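You operate a simulated robot arm through the tools that you are given. There is no shell and no other tool.

Carry out the task below with a simulated robot arm. There is one attempt and no reset: what you move stays moved.

JOB
Put the two loose cylinders on pegs 2 and 4 of tray 5, push them home and raise the board.
Fine: they lie on the table before the heap; the lever board marked SEAT does the pushing; the other loose pieces stay.

Only the result counts: the job must be done as asked and must still hold three seconds after the hand-in. Knocking over, shifting, dropping, spilling or breaking anything else fails it.

ROBOT AND FRAMES
A 7-joint arm with a two-finger parallel gripper, fixed in place. Base frame: the origin is at the foot of the arm, x ahead of it, y to its left, z up; the work surface is at about z = 760. Lengths are in mm, angles in rad, forces in N, time in s.
Its first joint turns from -2.601 to 2.601 rad. Payload 3.43 kg.
The tool frame sits at the grasp point between the pads (the TCP): z along the fingers, y along the line on which they close. The tips reach 30 mm beyond it. The gripper opens to 94 mm. The fingers are 28 mm wide and 10 mm thick; the gripper's body (50 by 96 mm) begins 55 mm behind the TCP.
Orientation is that of the tool frame in the base frame, as a unit quaternion [w, x, y, z]. With the fingers straight down and closing along the base's y, the tool's x points along the base's -x, its y along +y and its z along -z.

CONTROLS
- The arm moves only by the tool drive_tool. Its argument "series" is a list of rows, each a list of 2 entries, a list of its own where there are three numbers: the shift along the base's x, y, z in units of 250 mm (1.0 is 250 mm), then the turn, a rotation vector about the base's x, y, z in units of 120 degrees (1.0 is 120 degrees). In form: [[[tx, ty, tz], [rx, ry, rz]], ...]. A call has 1 to 20 rows; each row is the pose to reach, as a shift and turn from the pose commanded when the call began. "claw" is the finger opening in mm, from 0 to 94, set as the call begins (left out, the last holds). A call with a number of a shift or a turn outside -1 to 1 is refused whole. Each row takes 0.2 s and may step no farther than 50 mm and 0.15 rad from the row before; otherwise, or with a gripper value out of range, the whole call is refused. A pose out of reach is approached as far as the arm can. The call stops where the force on the tool passes 70 N (or 10 N more than at its start, if that is more) or the arm is blocked; 0.2 s more then pass. Each finger travels about 45 mm/s and halts on what it meets, pressing with about 30 N; the grip force reading is that of the motor and also rises with nothing between the fingers. The clock runs only during rows and for 0.2 s after the last one: add rows that repeat a pose to give the fingers time. It gives the time, the measured TCP pose, the force on the tool (base axes), the opening and the grip force at its end, in the units of the frame above (readings bear some noise), with the torque about the TCP (base axes, N m) and any sound that the robot's microphone picked up, and new pictures: "pictures" is both (left out), scene, wrist or none.
- Cameras (640 x 400 px; columns grow to the right, rows downward): "scene" is fixed at [400.6, 499.2, 1503.1]; the picture's right is [-0.44, -0.90, 0.00], its down [-0.69, 0.34, -0.64] and it looks along [0.57, -0.28, -0.77] (base axes); focal length 289 px, centre (320, 200). "wrist" rides on the gripper at [76, 14, -102] in the tool frame; the picture's right is [-0.18, 0.98, 0.00], its down [-0.75, -0.14, -0.64] and it looks along [-0.63, -0.12, 0.77] (tool axes); focal length 243 px, centre (320, 200). There is no depth. A picture from a camera that has moved, and an enlarged one, comes with that camera's place and axes in the base frame and with its lens.
- inspect(camera, box): a new picture of the part [left, top, right, bottom] of that camera's present view, enlarged. The clock stands still meanwhile.
- close_job(): hands the job in; it is judged then, once.

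Places have to be worked out from the pictures, the camera data and where the tool is seen. Open the gripper and draw the arm clear of the work before you hand the job in, unless the task says otherwise.

The tools are called after "Call:" as name(argument=value, ...) on one line, values as JSON. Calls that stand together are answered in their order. drive_tool: Moves the arm, as the interface text tells. Its arguments: {"type":"object","properties":{"series":{"type":"array","items":{"type":"array"}},"claw":{"type":"number"},"pictures":{"type":"string","enum":["both","scene","wrist","none"]}},"required":["series"]} The other tools are called the same way: inspect (camera, box) takes an enlarged picture of a part of a camera's view; close_job () hands the job in.

At the start:

```text
clock: 0.0
position: [838.1, 523.4, 1240.6]
orientation: [0.0, 0.001, 1.0, 0.0]
wrist_force: [-0.8, 0.0, 1.0]
wrist_torque: [-0.01, 0.0, 0.0]
width: 93.9
finger_force: 0.2
```

scene: 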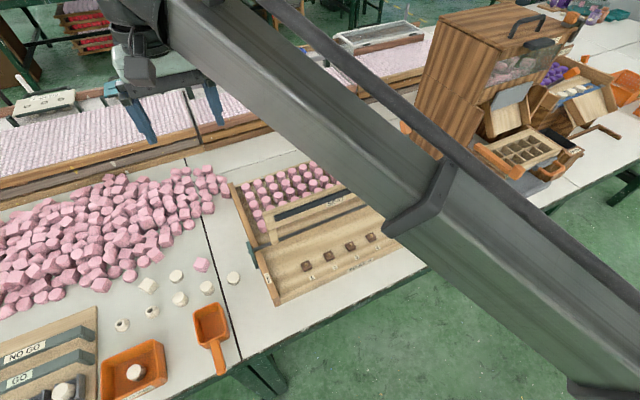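
wrist: 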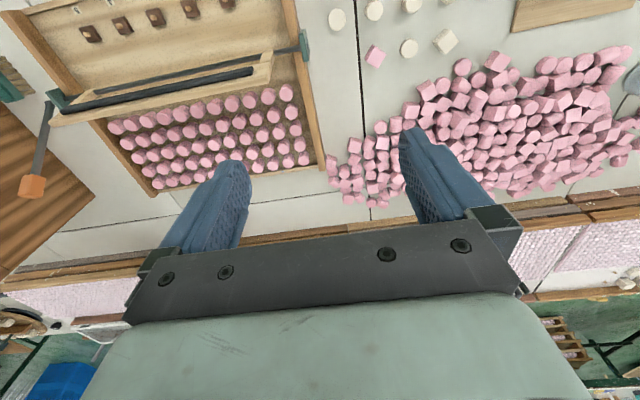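

I'll start by enlarging both views to identify the pegs, the lever board and the loose pieces.

Call:
inspect(camera="scene", box=[80, 150, 400, 350])

Call:
inspect(camera="wrist", box=[0, 0, 320, 200])

Call:
inspect(camera="wrist", box=[300, 0, 620, 200])

Call:
inspect(camera="scene", box=[0, 240, 256, 400])

```text
2.00 times, centred on (240, 250) of scene
camera zoom: at [400.6, 499.2, 1503.1], right [-0.44, -0.9, 0.0], down [-0.69, 0.34, -0.64], along [0.57, -0.28, -0.77], focal length 578 px, centre (480, 100)
```

zoom: 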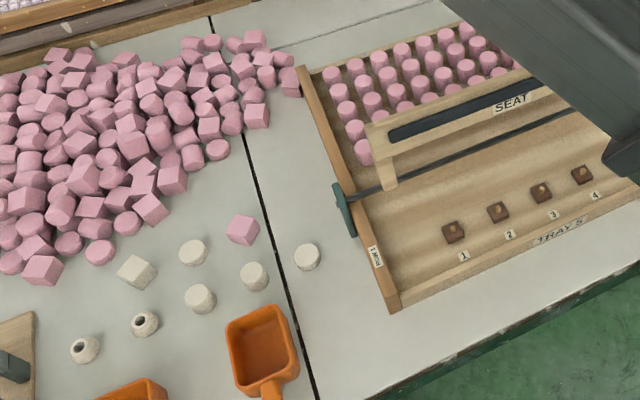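

```text
2.00 times, centred on (160, 100) of wrist
camera zoom: at [761.3, 537.1, 1344.3], right [0.18, 0.98, 0.0], down [0.75, -0.14, 0.64], along [0.63, -0.12, -0.77], focal length 485 px, centre (640, 400)
```

zoom: 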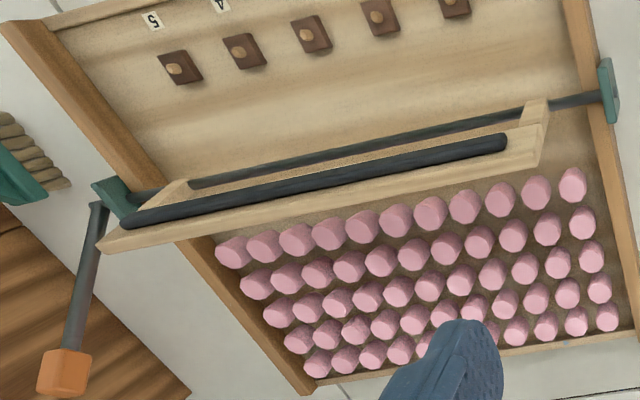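

```text
2.00 times, centred on (460, 100) of wrist
camera zoom: at [761.3, 537.1, 1344.3], right [0.18, 0.98, 0.0], down [0.75, -0.14, 0.64], along [0.63, -0.12, -0.77], focal length 485 px, centre (40, 400)
```

zoom: 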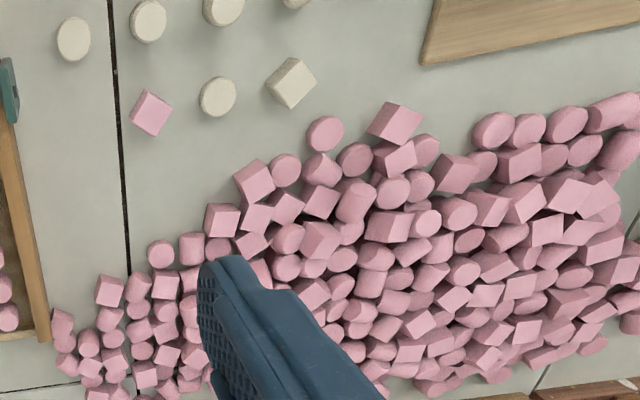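

```text
2.50 times, centred on (128, 320) of scene
camera zoom: at [400.6, 499.2, 1503.1], right [-0.44, -0.9, 0.0], down [-0.69, 0.34, -0.64], along [0.57, -0.28, -0.77], focal length 722 px, centre (800, -100)
```

zoom: 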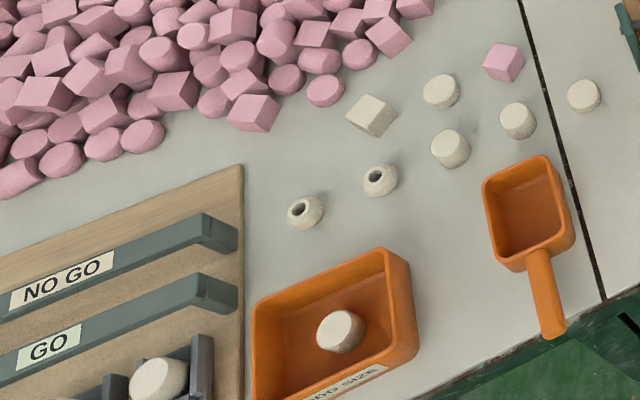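

The wrist view shows tray 5 with five pegs, the hinged SEAT board with an orange handle, and a grid of eight loose pieces at x≈800/875, y≈560–835. I'll move the wrist camera closer to tell the cylinders from the distractors.

Call:
drive_tool(series=[[[-0.1035, 0.0465, -0.1225], [0, 0, 0]], [[-0.207, 0.093, -0.245], [0, 0, 0]], [[-0.3105, 0.1395, -0.3675], [0, 0, 0]], [[-0.414, 0.186, -0.49], [0, 0, 0]], [[-0.5175, 0.2325, -0.6125], [0, 0, 0]], [[-0.621, 0.279, -0.735], [0, 0, 0]], [[-0.7245, 0.3255, -0.8575], [0, 0, 0]], [[-0.828, 0.372, -0.98], [0, 0, 0]], [[-0.828, 0.372, -0.98], [0, 0, 0]]], claw=94)

```text
clock: 2.0
position: [630.0, 614.6, 994.4]
orientation: [0.0, 0.0, 1.0, 0.0]
wrist_force: [0.9, 0.5, 0.2]
wrist_torque: [-0.01, 0.01, -0.01]
width: 94.0
finger_force: 0.0
camera wrist: at [553.9, 628.5, 1099.2], right [0.18, 0.98, 0.0], down [0.75, -0.14, 0.64], along [0.63, -0.12, -0.77], focal length 243 px, centre (320, 200)
```

scene: 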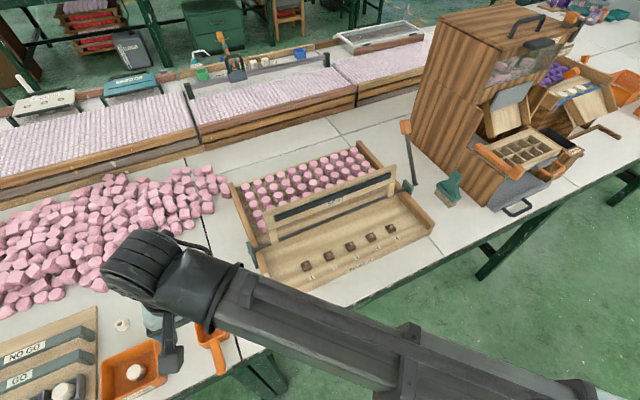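
wrist: 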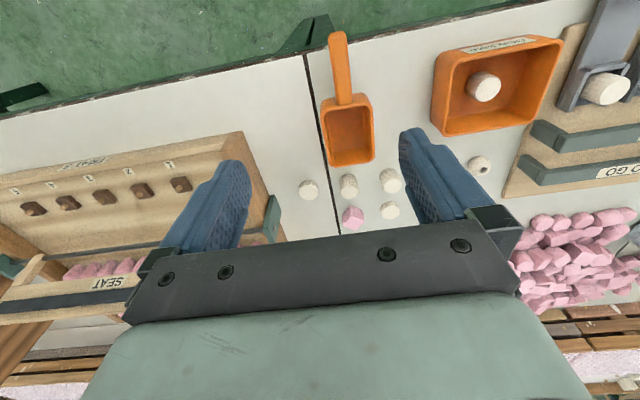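

The pieces are now between the fingers in the wrist view, so I'll zoom in on them, on the pegs and on the board's hinge.

Call:
inspect(camera="wrist", box=[280, 150, 424, 240])

Call:
inspect(camera="wrist", box=[0, 130, 240, 280])

Call:
inspect(camera="scene", box=[220, 110, 476, 300])

Call:
inspect(camera="wrist", box=[420, 20, 640, 190])

```text
4.44 times, centred on (352, 195) of wrist
camera zoom: at [553.9, 628.5, 1099.2], right [0.18, 0.98, 0.0], down [0.75, -0.14, 0.64], along [0.63, -0.12, -0.77], focal length 1078 px, centre (178, 222)
```

zoom: 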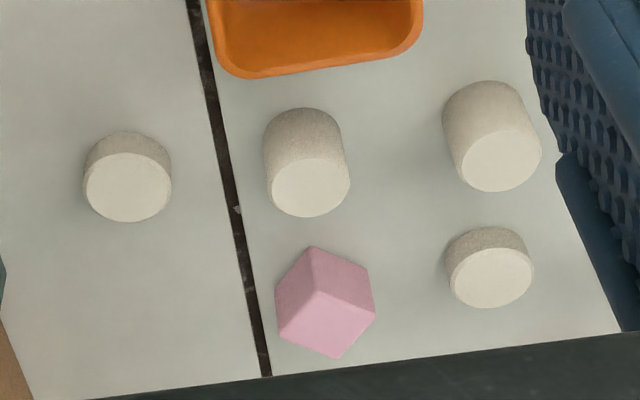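

```text
2.67 times, centred on (120, 205) of wrist
camera zoom: at [553.9, 628.5, 1099.2], right [0.18, 0.98, 0.0], down [0.75, -0.14, 0.64], along [0.63, -0.12, -0.77], focal length 647 px, centre (853, 187)
```

zoom: 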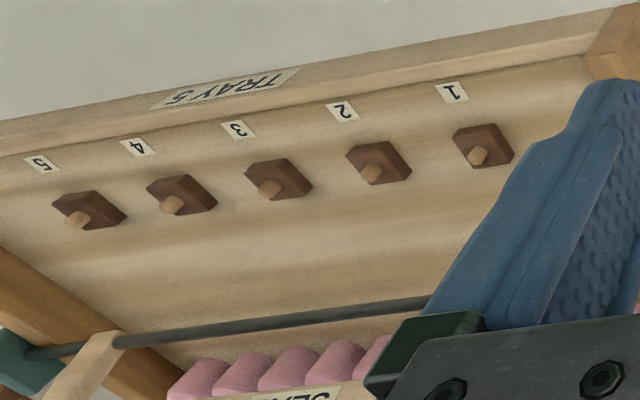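

```text
2.11 times, centred on (348, 205) of scene
camera zoom: at [400.6, 499.2, 1503.1], right [-0.44, -0.9, 0.0], down [-0.69, 0.34, -0.64], along [0.57, -0.28, -0.77], focal length 608 px, centre (261, 190)
```

zoom: 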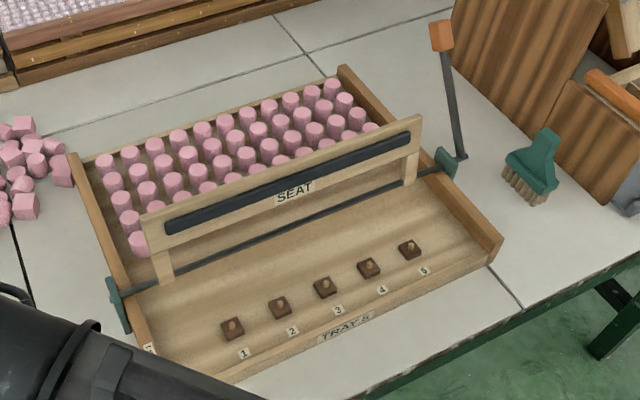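

```text
2.35 times, centred on (530, 105) of wrist
camera zoom: at [553.9, 628.5, 1099.2], right [0.18, 0.98, 0.0], down [0.75, -0.14, 0.64], along [0.63, -0.12, -0.77], focal length 571 px, centre (-174, 424)
```

zoom: 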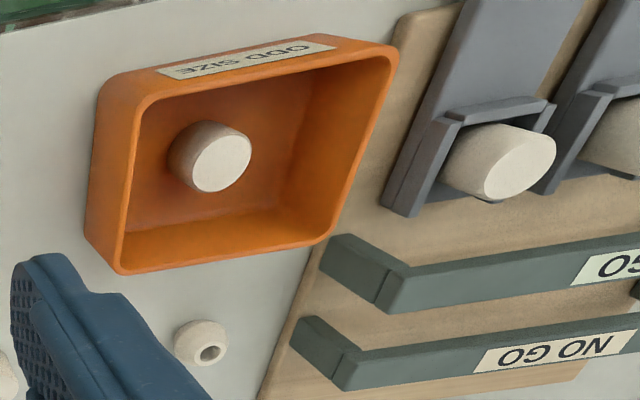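

C2 (≈803,631) and C4 (≈803,700) are tall cylinders like those in the tray. The other two round white pieces are short discs. I'll lower the camera over the pair to measure them precisely.

Call:
drive_tool(series=[[[0.103, 0.063, -0.131], [0, 0, 0]], [[0.206, 0.126, -0.262], [0, 0, 0]], [[0.309, 0.189, -0.393], [0, 0, 0]], [[0.412, 0.252, -0.524], [0, 0, 0]], [[0.412, 0.252, -0.524], [0, 0, 0]]])

```text
clock: 3.2
position: [734.1, 678.5, 863.4]
orientation: [0.0, 0.0, 1.0, 0.0]
wrist_force: [0.3, 0.2, -0.3]
wrist_torque: [-0.03, 0.02, 0.06]
width: 93.9
finger_force: 0.0
camera wrist: at [656.9, 693.8, 967.6], right [0.18, 0.98, 0.0], down [0.75, -0.14, 0.64], along [0.63, -0.12, -0.77], focal length 243 px, centre (320, 200)
```

scene: 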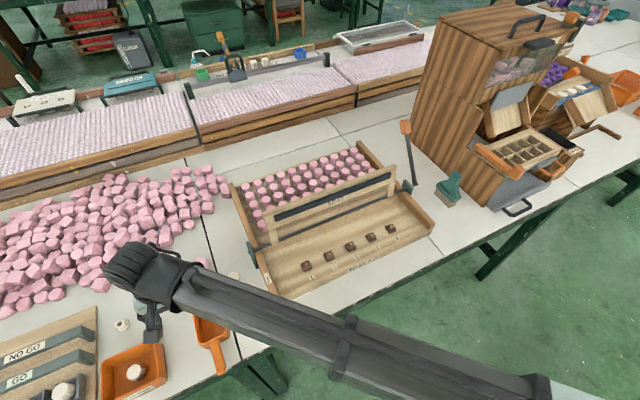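
wrist: 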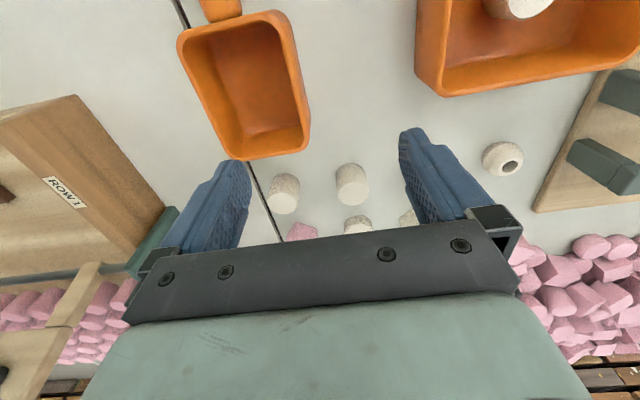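

Both cylinders are visible between the fingers, so I'll zoom in for measurement.

Call:
inspect(camera="wrist", box=[240, 140, 400, 240])

Call:
inspect(camera="scene", box=[230, 180, 390, 280])

Call:
inspect(camera="scene", box=[340, 110, 500, 210])

Call:
inspect(camera="scene", box=[230, 230, 330, 300])

```text
4.00 times, centred on (320, 190) of wrist
camera zoom: at [656.9, 693.8, 967.6], right [0.18, 0.98, 0.0], down [0.75, -0.14, 0.64], along [0.63, -0.12, -0.77], focal length 970 px, centre (320, 240)
```

zoom: 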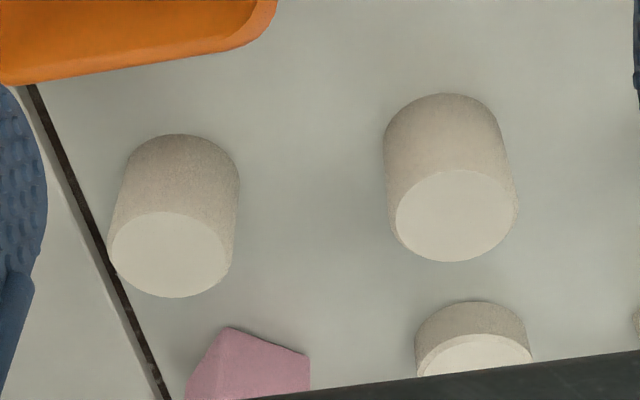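

```text
4.00 times, centred on (310, 230) of scene
camera zoom: at [400.6, 499.2, 1503.1], right [-0.44, -0.9, 0.0], down [-0.69, 0.34, -0.64], along [0.57, -0.28, -0.77], focal length 1155 px, centre (360, 80)
```

zoom: 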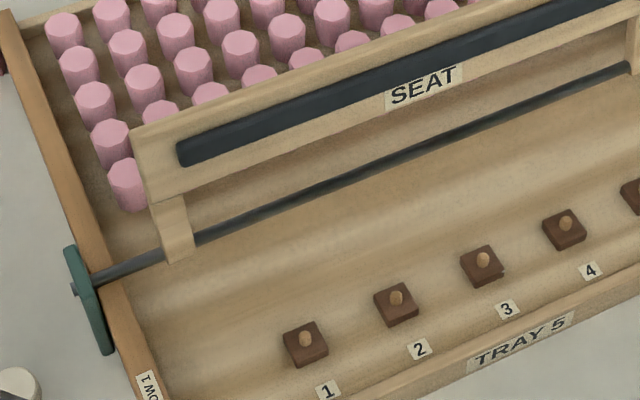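

```text
4.00 times, centred on (420, 160) of scene
camera zoom: at [400.6, 499.2, 1503.1], right [-0.44, -0.9, 0.0], down [-0.69, 0.34, -0.64], along [0.57, -0.28, -0.77], focal length 1155 px, centre (-80, 360)
```

zoom: 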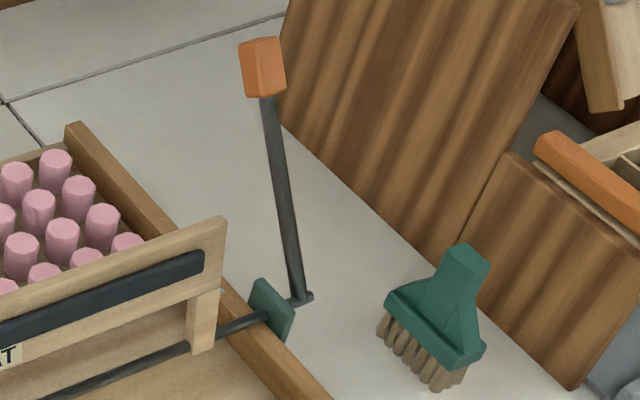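

```text
5.71 times, centred on (280, 265) of scene
camera zoom: at [400.6, 499.2, 1503.1], right [-0.44, -0.9, 0.0], down [-0.69, 0.34, -0.64], along [0.57, -0.28, -0.77], focal length 1650 px, centre (549, -171)
```

zoom: 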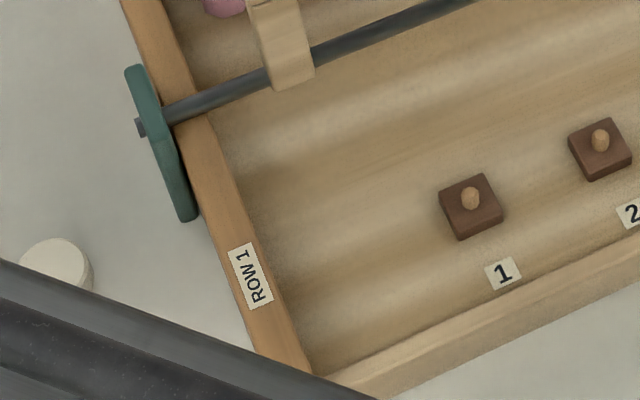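

C2 measures about (798, 631.5) and C4 about (798, 699.5), each roughly 30 mm in diameter and 33 mm tall. I'll narrow the gripper to 60 mm, position above C2 and check from there before descending.

Call:
drive_tool(series=[[[0.128, -0.094, 0], [0, 0, 0]], [[0.256, -0.188, 0], [0, 0, 0]], [[0.256, -0.188, 0], [0, 0, 0]], [[0.256, -0.188, -0.08], [0, 0, 0]], [[0.256, -0.188, -0.08], [0, 0, 0]]], claw=60)

```text
clock: 4.4
position: [798.5, 632.6, 845.2]
orientation: [-0.001, -0.001, 1.0, 0.0]
wrist_force: [0.7, 0.2, 0.1]
wrist_torque: [-0.03, -0.02, 0.0]
width: 59.9
finger_force: 0.0
camera wrist: at [721.6, 647.9, 948.8], right [0.18, 0.98, 0.0], down [0.75, -0.14, 0.64], along [0.63, -0.12, -0.77], focal length 243 px, centre (320, 200)
```

scene: 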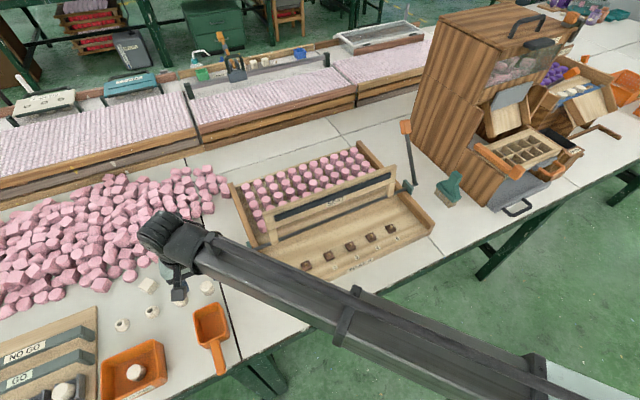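
wrist: 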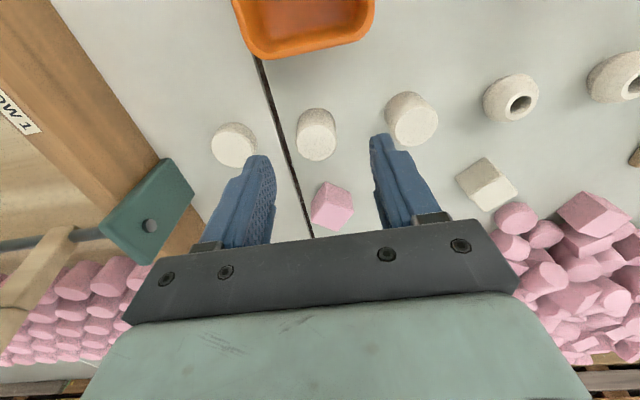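

The view is consistent with C2 centred between the fingers. I'll narrow to 50 mm for clearance from the disc and descend to z≈800.

Call:
drive_tool(series=[[[0, 0, 0], [0, 0, 0]], [[0, 0, -0.06], [0, 0, 0]], [[0, 0, -0.12], [0, 0, 0]], [[0, 0, -0.18], [0, 0, 0]], [[0, 0, -0.18], [0, 0, 0]]], claw=50)

Call:
inspect(camera="wrist", box=[180, 60, 480, 250])

```text
clock: 5.6
position: [798.8, 633.7, 797.6]
orientation: [0.0, 0.0, 1.0, 0.0]
wrist_force: [-0.7, -0.6, 0.6]
wrist_torque: [0.03, 0.0, 0.04]
width: 50.0
finger_force: 0.1
camera wrist: at [721.4, 647.4, 903.0], right [0.18, 0.98, 0.0], down [0.75, -0.14, 0.64], along [0.63, -0.12, -0.77], focal length 243 px, centre (320, 200)
```

scene: 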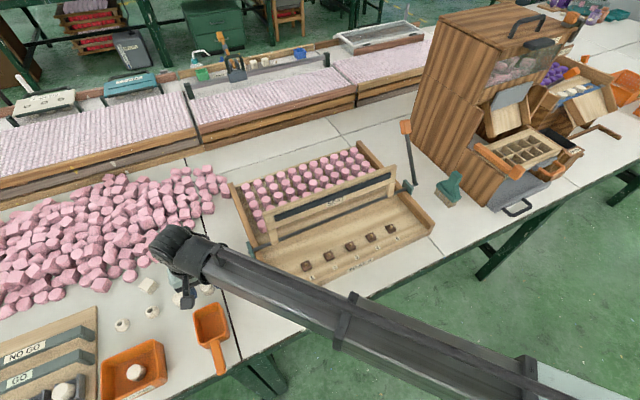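
wrist: 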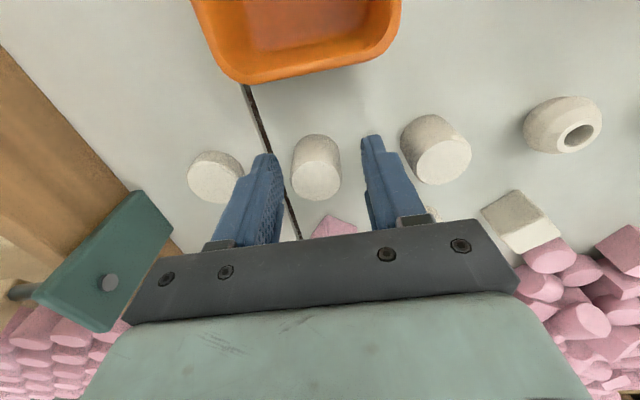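

```text
2.11 times, centred on (330, 155) of wrist
camera zoom: at [721.4, 647.4, 903.0], right [0.18, 0.98, 0.0], down [0.75, -0.14, 0.64], along [0.63, -0.12, -0.77], focal length 511 px, centre (299, 295)
```

zoom: 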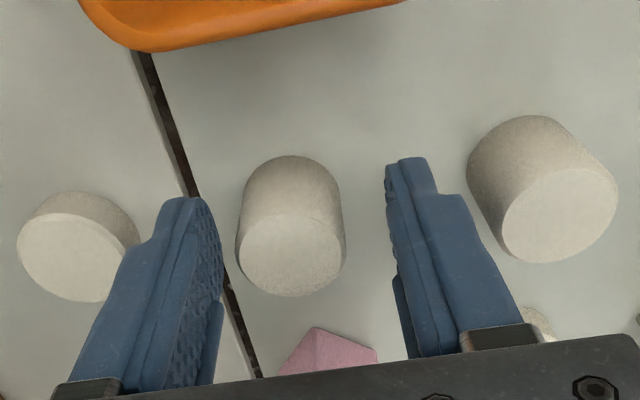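

C2 sits between the pads with a few millimetres of gap on each side. I'll close on it now.

Call:
drive_tool(series=[[[0, -0.006, 0], [0, 0, 0]], [[0, -0.006, 0], [0, 0, 0]], [[0, -0.006, 0], [0, 0, 0]], [[0, -0.006, 0], [0, 0, 0]]], claw=22, pictures="wrist")

```text
clock: 6.6
position: [798.5, 631.0, 799.5]
orientation: [0.0, -0.001, 1.0, 0.0]
wrist_force: [-0.2, -0.4, -0.4]
wrist_torque: [-0.01, 0.0, 0.0]
width: 28.7
finger_force: 30.2
camera wrist: at [721.6, 645.6, 903.1], right [0.18, 0.98, 0.0], down [0.75, -0.14, 0.64], along [0.63, -0.12, -0.77], focal length 243 px, centre (320, 200)
```

wrist: 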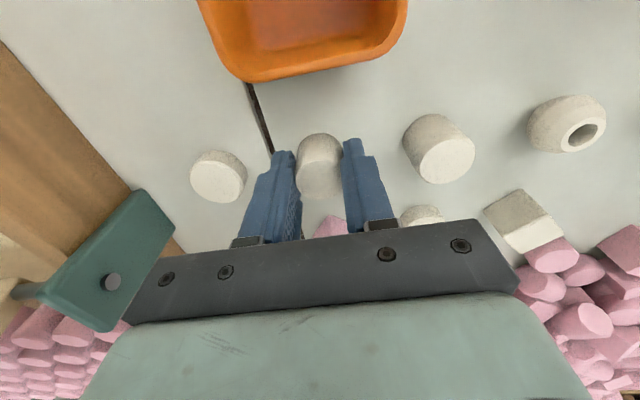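

C2 is gripped at 28.7 mm. I'll lift it straight up 130 mm and carry it toward the pegs, well above everything.

Call:
drive_tool(series=[[[0, 0, 0.1], [0, 0, 0]], [[0, 0, 0.28], [0, 0, 0]], [[0, 0, 0.46], [0, 0, 0]], [[0, 0, 0.52], [0, 0, 0]], [[-0.12, -0.14, 0.52], [0, 0, 0]], [[-0.228, -0.28, 0.52], [0, 0, 0]], [[-0.228, -0.47, 0.52], [0, 0, 0]], [[-0.228, -0.66, 0.52], [0, 0, 0]], [[-0.228, -0.85, 0.52], [0, 0, 0]], [[-0.228, -0.98, 0.52], [0, 0, 0]]])

```text
clock: 8.8
position: [744.9, 386.4, 929.6]
orientation: [0.0, 0.0, 1.0, 0.0]
wrist_force: [1.0, 0.0, -0.1]
wrist_torque: [0.02, 0.05, -0.01]
width: 28.5
finger_force: 30.3
camera wrist: at [667.5, 401.2, 1032.4], right [0.18, 0.98, 0.0], down [0.75, -0.14, 0.64], along [0.63, -0.12, -0.77], focal length 243 px, centre (320, 200)
```

scene: 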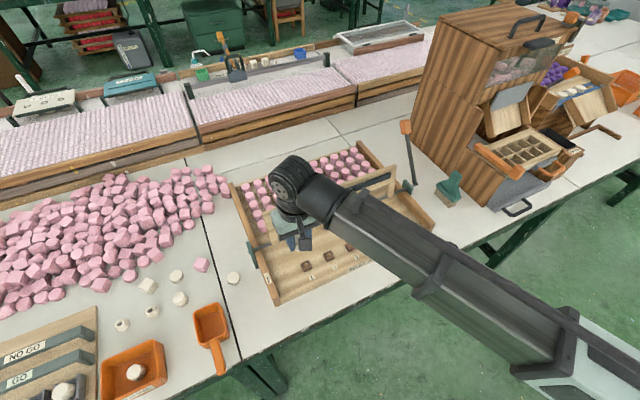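
wrist: 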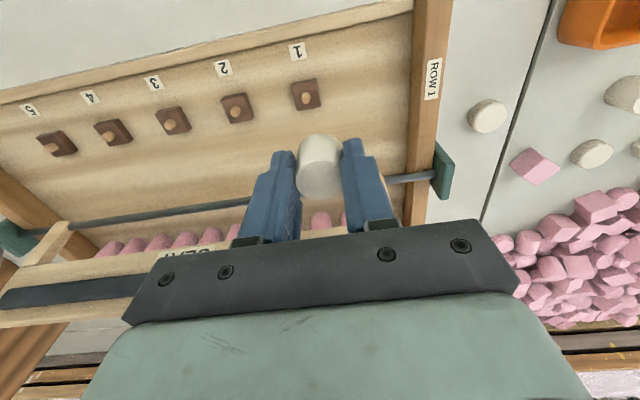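

All five pegs are visible from here. I'll zoom in to measure them.

Call:
inspect(camera="wrist", box=[20, 30, 340, 230])

Call:
inspect(camera="wrist", box=[200, 70, 360, 170])

Call:
inspect(camera="wrist", box=[60, 70, 220, 170])

```text
2.00 times, centred on (180, 130) of wrist
camera zoom: at [667.5, 401.2, 1032.4], right [0.18, 0.98, 0.0], down [0.75, -0.14, 0.64], along [0.63, -0.12, -0.77], focal length 485 px, centre (600, 340)
```

zoom: 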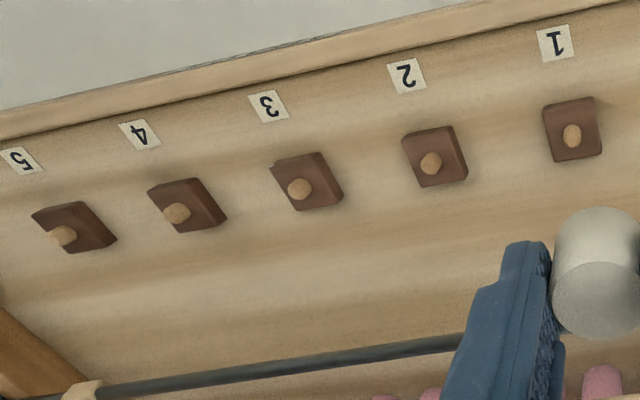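

```text
4.00 times, centred on (280, 120) of wrist
camera zoom: at [667.5, 401.2, 1032.4], right [0.18, 0.98, 0.0], down [0.75, -0.14, 0.64], along [0.63, -0.12, -0.77], focal length 970 px, centre (480, 520)
```

zoom: 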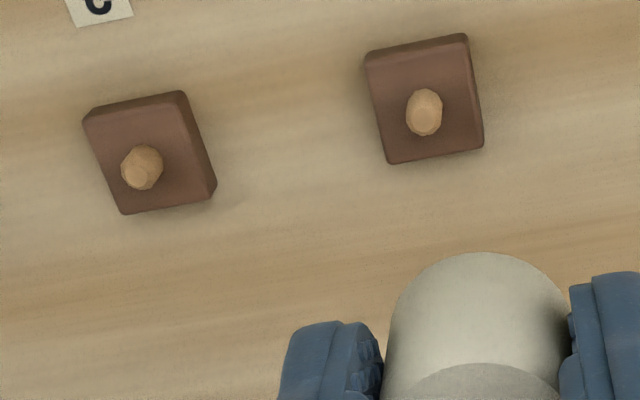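

```text
4.00 times, centred on (140, 120) of wrist
camera zoom: at [667.5, 401.2, 1032.4], right [0.18, 0.98, 0.0], down [0.75, -0.14, 0.64], along [0.63, -0.12, -0.77], focal length 970 px, centre (1040, 520)
```

zoom: 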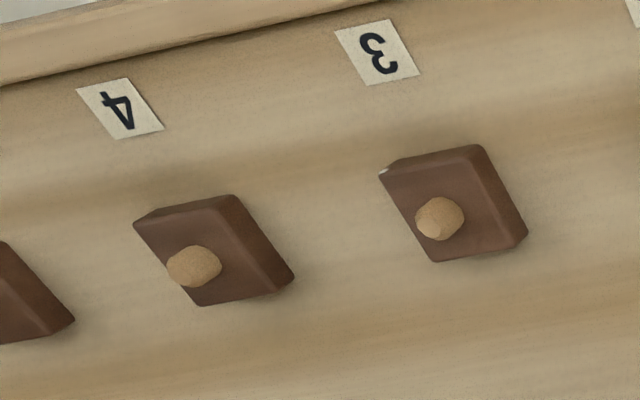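

I want stereo on peg 2, so I'll slide about 76 mm in −y at the same height and look again.

Call:
drive_tool(series=[[[0, -0.15, 0], [0, 0, 0]], [[0, -0.304, 0], [0, 0, 0]], [[0, -0.304, 0], [0, 0, 0]], [[0, -0.304, 0], [0, 0, 0]]])

Call:
inspect(camera="wrist", box=[260, 50, 420, 150])

Call:
inspect(camera="wrist", box=[140, 70, 300, 170])

```text
clock: 9.8
position: [741.9, 308.2, 929.7]
orientation: [0.0, 0.0, 1.0, 0.0]
wrist_force: [-0.3, 0.5, -0.9]
wrist_torque: [0.03, -0.01, 0.03]
width: 28.5
finger_force: 30.3
camera wrist: at [665.1, 322.9, 1032.5], right [0.18, 0.98, 0.0], down [0.75, -0.14, 0.64], along [0.63, -0.12, -0.77], focal length 243 px, centre (320, 200)
```

scene: 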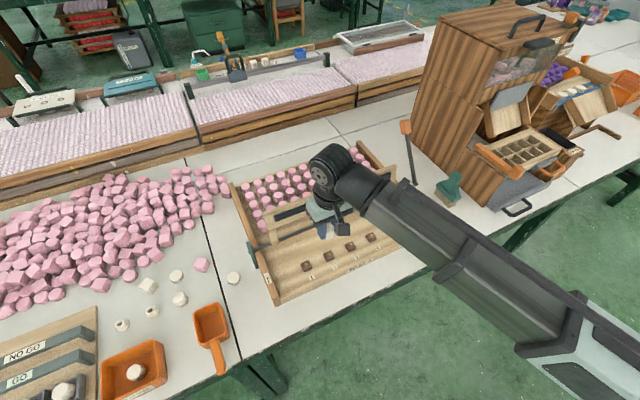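
wrist: 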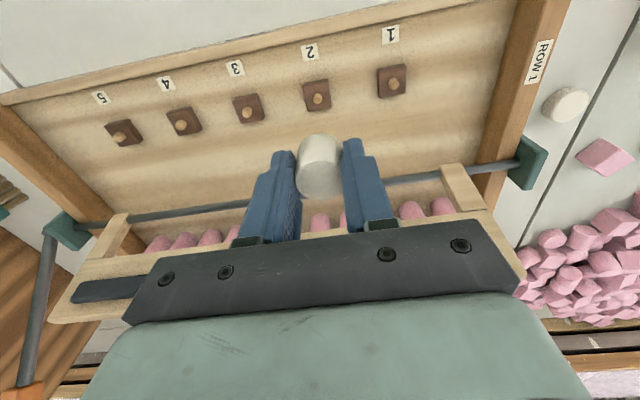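

```text
4.00 times, centred on (340, 100) of wrist
camera zoom: at [665.1, 322.9, 1032.5], right [0.18, 0.98, 0.0], down [0.75, -0.14, 0.64], along [0.63, -0.12, -0.77], focal length 970 px, centre (240, 600)
```

zoom: 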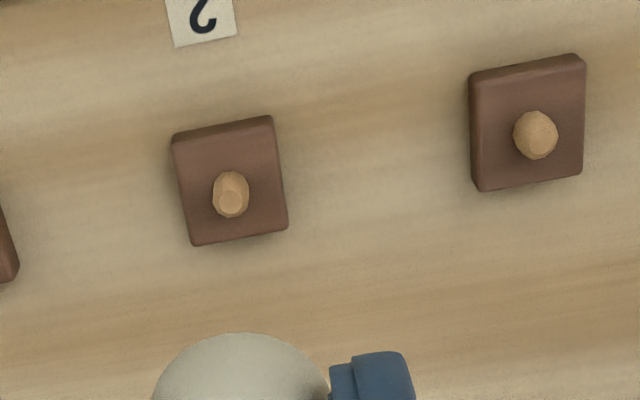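

```text
4.00 times, centred on (220, 120) of wrist
camera zoom: at [665.1, 322.9, 1032.5], right [0.18, 0.98, 0.0], down [0.75, -0.14, 0.64], along [0.63, -0.12, -0.77], focal length 970 px, centre (720, 520)
```

zoom: 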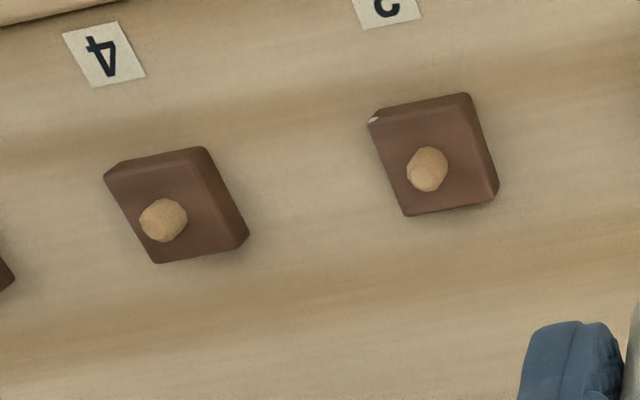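

From the stereo pair, peg 2's shaft is at about (733, 309, z≈805). I'll zoom in on the held cylinder to get its offset from the TCP using the same camera.

Call:
inspect(camera="wrist", box=[256, 120, 384, 200])

Call:
inspect(camera="scene", box=[280, 200, 408, 280])

```text
5.00 times, centred on (320, 160) of wrist
camera zoom: at [665.1, 322.9, 1032.5], right [0.18, 0.98, 0.0], down [0.75, -0.14, 0.64], along [0.63, -0.12, -0.77], focal length 1213 px, centre (320, 400)
```

zoom: 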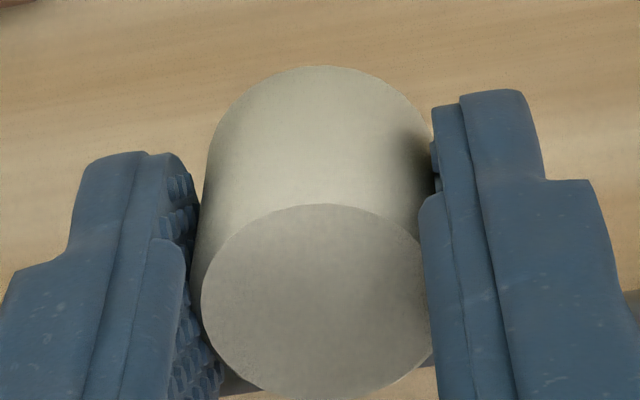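

```text
5.00 times, centred on (344, 240) of scene
camera zoom: at [400.6, 499.2, 1503.1], right [-0.44, -0.9, 0.0], down [-0.69, 0.34, -0.64], along [0.57, -0.28, -0.77], focal length 1444 px, centre (200, 0)
```

zoom: 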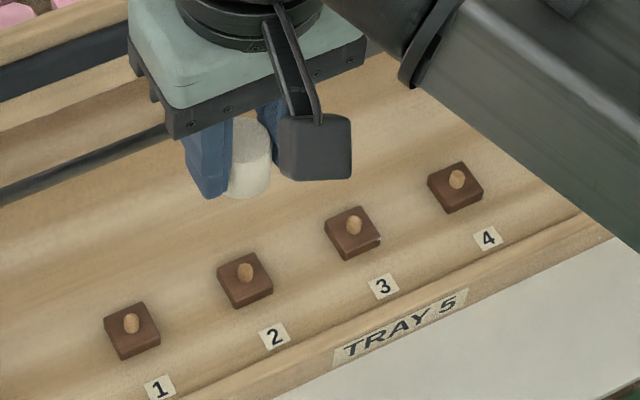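

The cylinder is centred on the TCP to within about 1 mm in x. I'll move to about (734, 309) and lower until its base hovers roughly 25 mm above the peg tip, then re-measure.

Call:
drive_tool(series=[[[-0.03, -0.002, 0], [0, 0, 0]], [[-0.03, -0.002, -0.1], [0, 0, 0]], [[-0.03, -0.002, -0.212], [0, 0, 0]], [[-0.03, -0.002, -0.212], [0, 0, 0]], [[-0.03, -0.002, -0.212], [0, 0, 0]]])

Call:
inspect(camera="wrist", box=[240, 50, 400, 150])

Call:
inspect(camera="scene", box=[280, 200, 408, 280])

```text
clock: 11.0
position: [731.4, 309.3, 876.6]
orientation: [0.0, 0.0, 1.0, 0.0]
wrist_force: [-0.2, 0.4, -0.3]
wrist_torque: [0.02, 0.0, -0.03]
width: 28.4
finger_force: 29.8
camera wrist: at [655.3, 324.0, 980.7], right [0.18, 0.98, 0.0], down [0.75, -0.14, 0.64], along [0.63, -0.12, -0.77], focal length 243 px, centre (320, 200)
```

scene: 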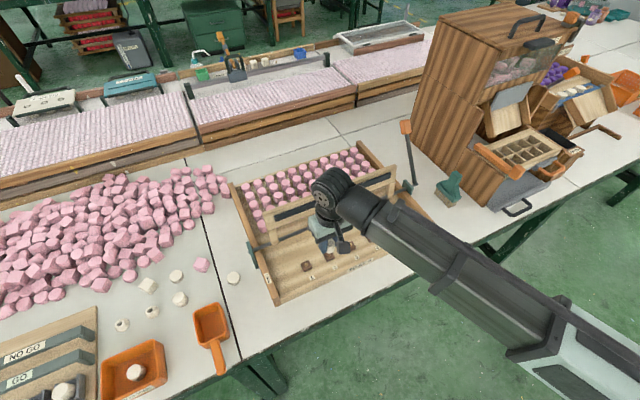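
wrist: 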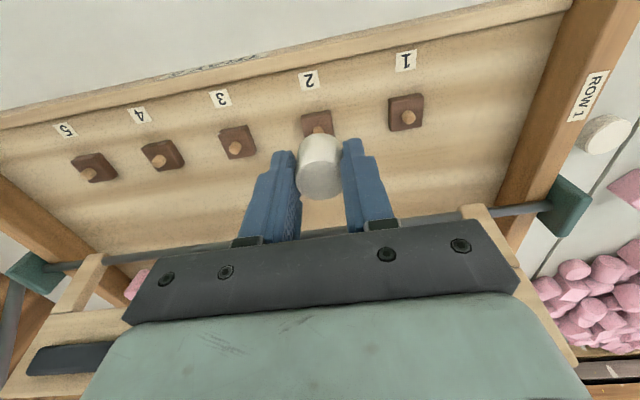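

```text
4.00 times, centred on (320, 100) of wrist
camera zoom: at [655.3, 324.0, 980.7], right [0.18, 0.98, 0.0], down [0.75, -0.14, 0.64], along [0.63, -0.12, -0.77], focal length 970 px, centre (320, 600)
```

zoom: 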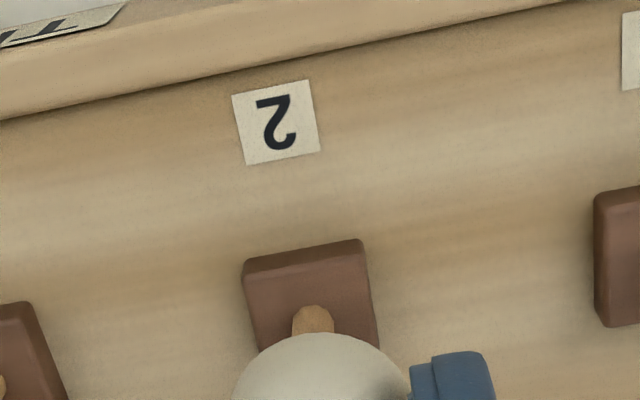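

```text
5.00 times, centred on (344, 240) of scene
camera zoom: at [400.6, 499.2, 1503.1], right [-0.44, -0.9, 0.0], down [-0.69, 0.34, -0.64], along [0.57, -0.28, -0.77], focal length 1444 px, centre (200, 0)
```

zoom: 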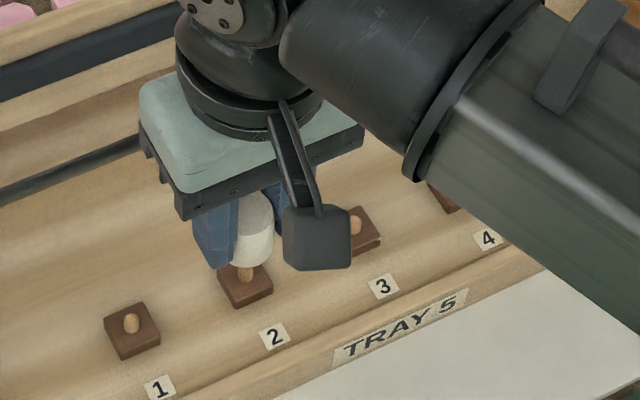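

The readings put the TCP at (731.6, 309.4) and peg 2 at about (733.8, 308.5). I'll correct by +3 mm in x and −0.8 mm in y, then lower another 20 mm to hover just over the tip.

Call:
drive_tool(series=[[[0.012, -0.003, 0], [0, 0, 0]], [[0.012, -0.003, -0.04], [0, 0, 0]], [[0.012, -0.003, -0.08], [0, 0, 0]], [[0.012, -0.003, -0.08], [0, 0, 0]], [[0.012, -0.003, -0.08], [0, 0, 0]]])

Call:
inspect(camera="wrist", box=[240, 80, 400, 180])

Call:
inspect(camera="scene", box=[300, 230, 364, 270])

```text
clock: 12.2
position: [735.8, 311.1, 856.4]
orientation: [0.001, 0.0, 1.0, -0.001]
wrist_force: [1.2, 0.6, -0.6]
wrist_torque: [-0.04, 0.0, 0.02]
width: 28.4
finger_force: 29.8
camera wrist: at [659.4, 325.0, 959.6], right [0.18, 0.98, 0.0], down [0.75, -0.14, 0.64], along [0.63, -0.12, -0.77], focal length 243 px, centre (320, 200)
```

scene: 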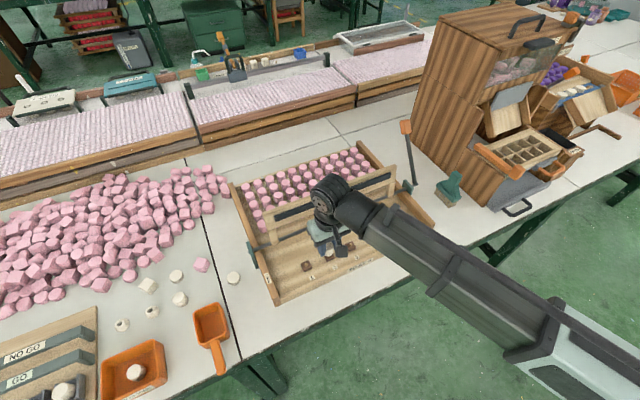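
wrist: 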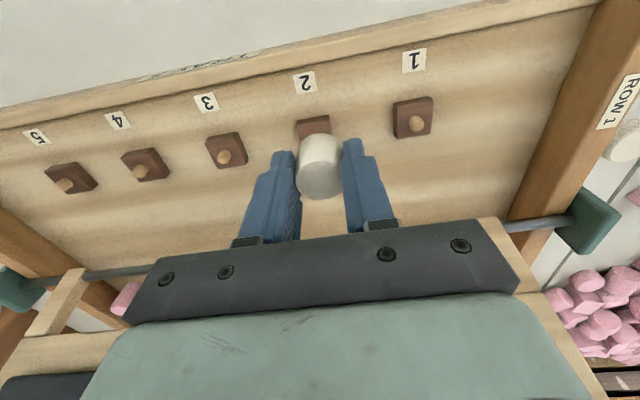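

```text
4.00 times, centred on (320, 130) of wrist
camera zoom: at [659.4, 325.0, 959.6], right [0.18, 0.98, 0.0], down [0.75, -0.14, 0.64], along [0.63, -0.12, -0.77], focal length 970 px, centre (320, 480)
```

zoom: 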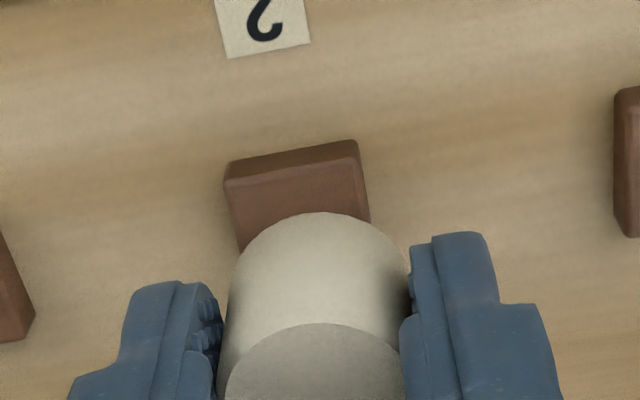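

```text
10.00 times, centred on (332, 250) of scene
camera zoom: at [400.6, 499.2, 1503.1], right [-0.44, -0.9, 0.0], down [-0.69, 0.34, -0.64], along [0.57, -0.28, -0.77], focal length 2888 px, centre (200, -300)
```

zoom: 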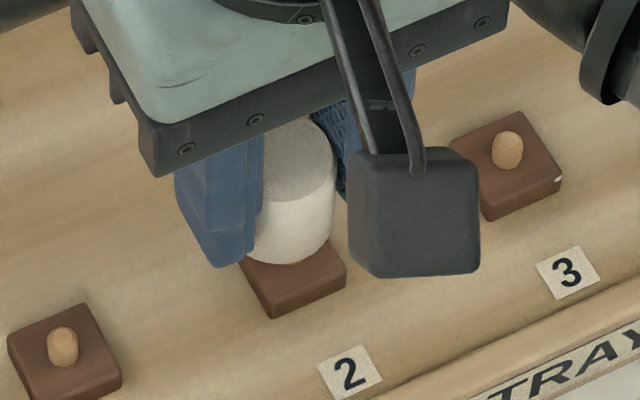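

In the wrist image the cylinder is about 2 mm too far in +y and about 1.5 mm too far in +x relative to the block and peg. I'll correct that and lower to about tip height, watching the force.

Call:
drive_tool(series=[[[-0.006, -0.008, 0], [0, 0, 0]], [[-0.006, -0.008, -0.012], [0, 0, 0]], [[-0.006, -0.008, -0.016], [0, 0, 0]], [[-0.006, -0.008, -0.016], [0, 0, 0]], [[-0.006, -0.008, -0.016], [0, 0, 0]]])

Call:
inspect(camera="wrist", box=[240, 80, 400, 180])

Call:
inspect(camera="scene", box=[300, 230, 364, 270])

```text
clock: 13.4
position: [733.8, 308.0, 853.2]
orientation: [-0.001, 0.0, 1.0, 0.0]
wrist_force: [0.3, 0.1, 0.3]
wrist_torque: [-0.01, 0.0, -0.02]
width: 28.6
finger_force: 30.1
camera wrist: at [657.8, 321.9, 956.3], right [0.18, 0.98, 0.0], down [0.75, -0.14, 0.64], along [0.63, -0.12, -0.77], focal length 243 px, centre (320, 200)
```

scene: 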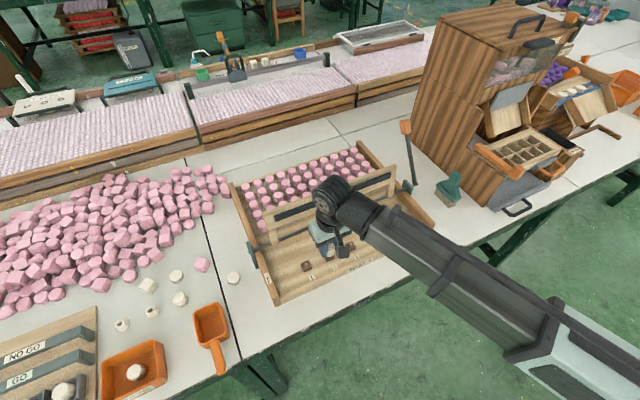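
wrist: 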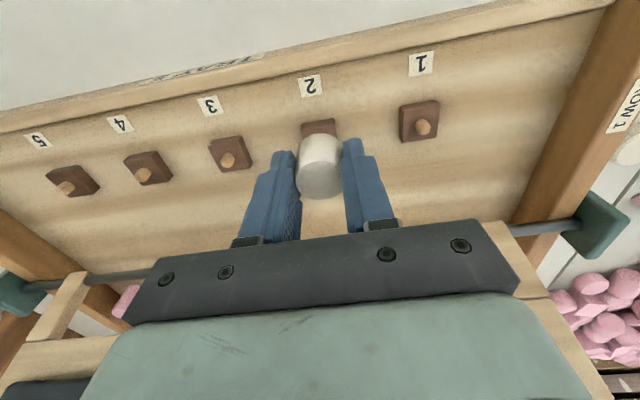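

```text
4.00 times, centred on (320, 130) of wrist
camera zoom: at [657.8, 321.9, 956.3], right [0.18, 0.98, 0.0], down [0.75, -0.14, 0.64], along [0.63, -0.12, -0.77], focal length 970 px, centre (320, 480)
```

zoom: 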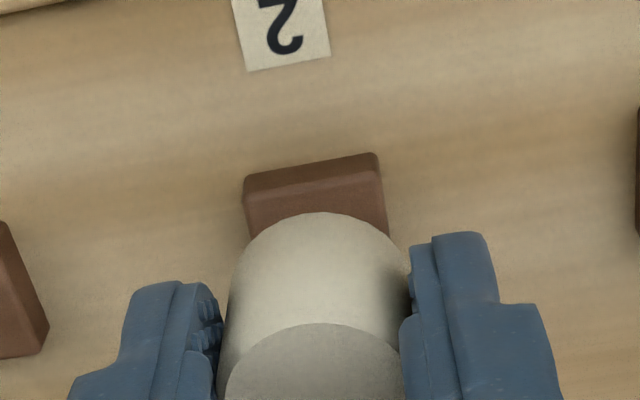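

```text
10.00 times, centred on (332, 250) of scene
camera zoom: at [400.6, 499.2, 1503.1], right [-0.44, -0.9, 0.0], down [-0.69, 0.34, -0.64], along [0.57, -0.28, -0.77], focal length 2888 px, centre (200, -300)
```

zoom: 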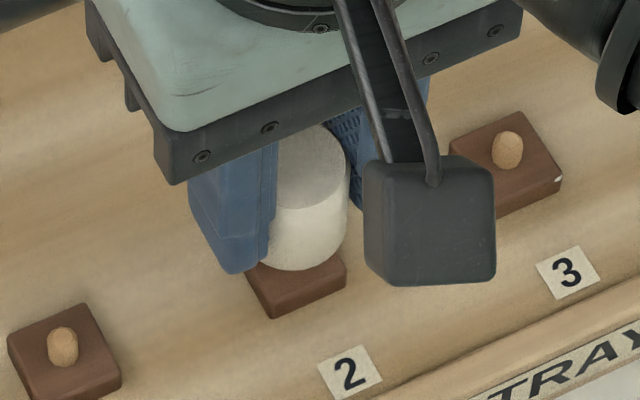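

The alignment now looks within 1 mm: cylinder at about (734.1, 307.8), peg 2 at about (734.8, 308.4). I'll descend gently 6 mm to feel for the peg.

Call:
drive_tool(series=[[[0.002, 0.002, -0.008], [0, 0, 0]], [[0.002, 0.002, -0.016], [0, 0, 0]], [[0.002, 0.002, -0.024], [0, 0, 0]], [[0.002, 0.002, -0.024], [0, 0, 0]]], pictures="wrist")

Call:
inspect(camera="scene", box=[300, 230, 364, 270])

```text
clock: 14.4
position: [734.9, 307.8, 846.1]
orientation: [0.001, 0.0, 1.0, 0.001]
wrist_force: [0.1, -0.1, 0.3]
wrist_torque: [-0.02, 0.0, 0.05]
width: 28.5
finger_force: 29.8
camera wrist: at [659.0, 322.0, 950.0], right [0.18, 0.98, 0.0], down [0.75, -0.14, 0.64], along [0.63, -0.12, -0.77], focal length 243 px, centre (320, 200)
```

wrist: 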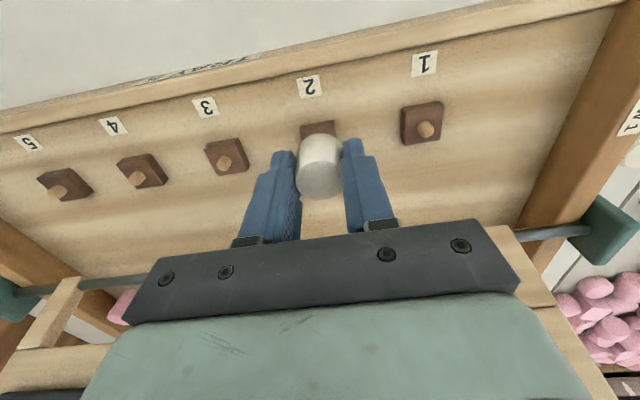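

```text
10.00 times, centred on (332, 250) of scene
camera zoom: at [400.6, 499.2, 1503.1], right [-0.44, -0.9, 0.0], down [-0.69, 0.34, -0.64], along [0.57, -0.28, -0.77], focal length 2888 px, centre (200, -300)
```

zoom: 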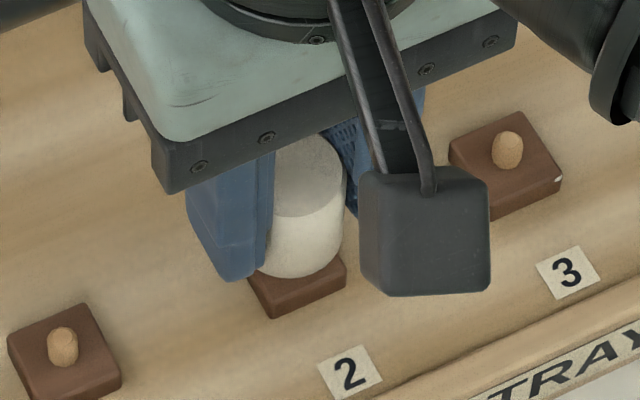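

There is no contact yet at z=846. I'll keep descending slowly, 6 mm more.

Call:
drive_tool(series=[[[0, 0.001, -0.006], [0, 0, 0]], [[0, 0.001, -0.012], [0, 0, 0]], [[0, 0.001, -0.018], [0, 0, 0]], [[0, 0.001, -0.024], [0, 0, 0]], [[0, 0.001, -0.024], [0, 0, 0]]], pictures="wrist")

Call:
inspect(camera="scene", box=[300, 230, 364, 270])

Call:
inspect(camera="wrist", box=[240, 80, 400, 180])

```text
clock: 15.6
position: [736.6, 307.1, 839.0]
orientation: [0.0, 0.0, 1.0, 0.0]
wrist_force: [-1.9, 2.1, 0.8]
wrist_torque: [0.04, 0.01, -0.04]
width: 28.6
finger_force: 29.9
camera wrist: at [659.3, 321.0, 944.1], right [0.18, 0.98, 0.0], down [0.75, -0.14, 0.64], along [0.63, -0.12, -0.77], focal length 243 px, centre (320, 200)
```

wrist: 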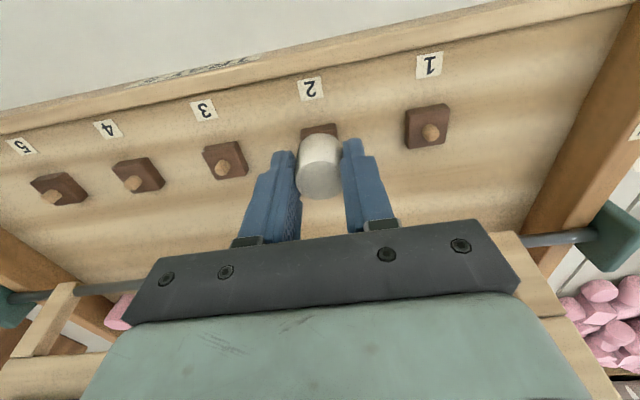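

```text
10.00 times, centred on (332, 250) of scene
camera zoom: at [400.6, 499.2, 1503.1], right [-0.44, -0.9, 0.0], down [-0.69, 0.34, -0.64], along [0.57, -0.28, -0.77], focal length 2888 px, centre (200, -300)
```

zoom: 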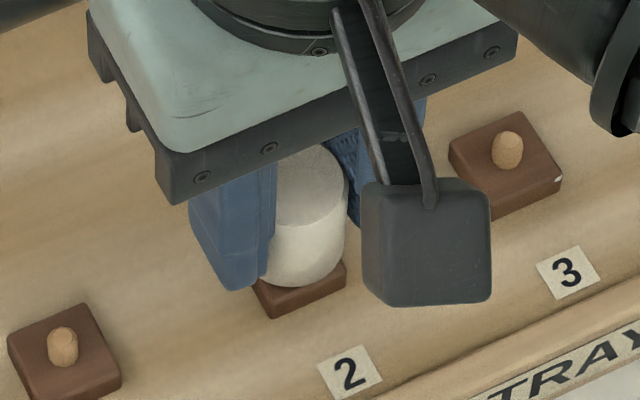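

```text
4.00 times, centred on (320, 130) of wrist
camera zoom: at [659.3, 321.0, 944.1], right [0.18, 0.98, 0.0], down [0.75, -0.14, 0.64], along [0.63, -0.12, -0.77], focal length 970 px, centre (320, 480)
```

zoom: 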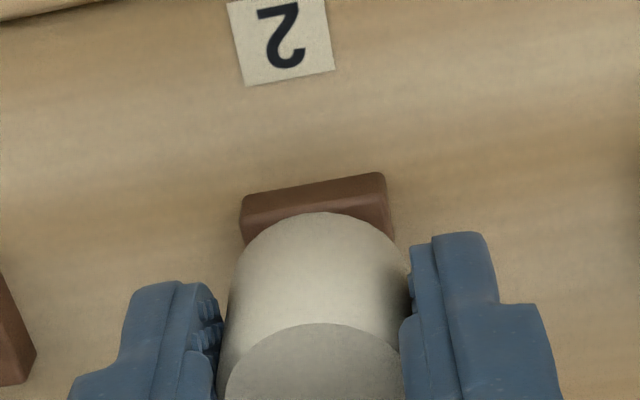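

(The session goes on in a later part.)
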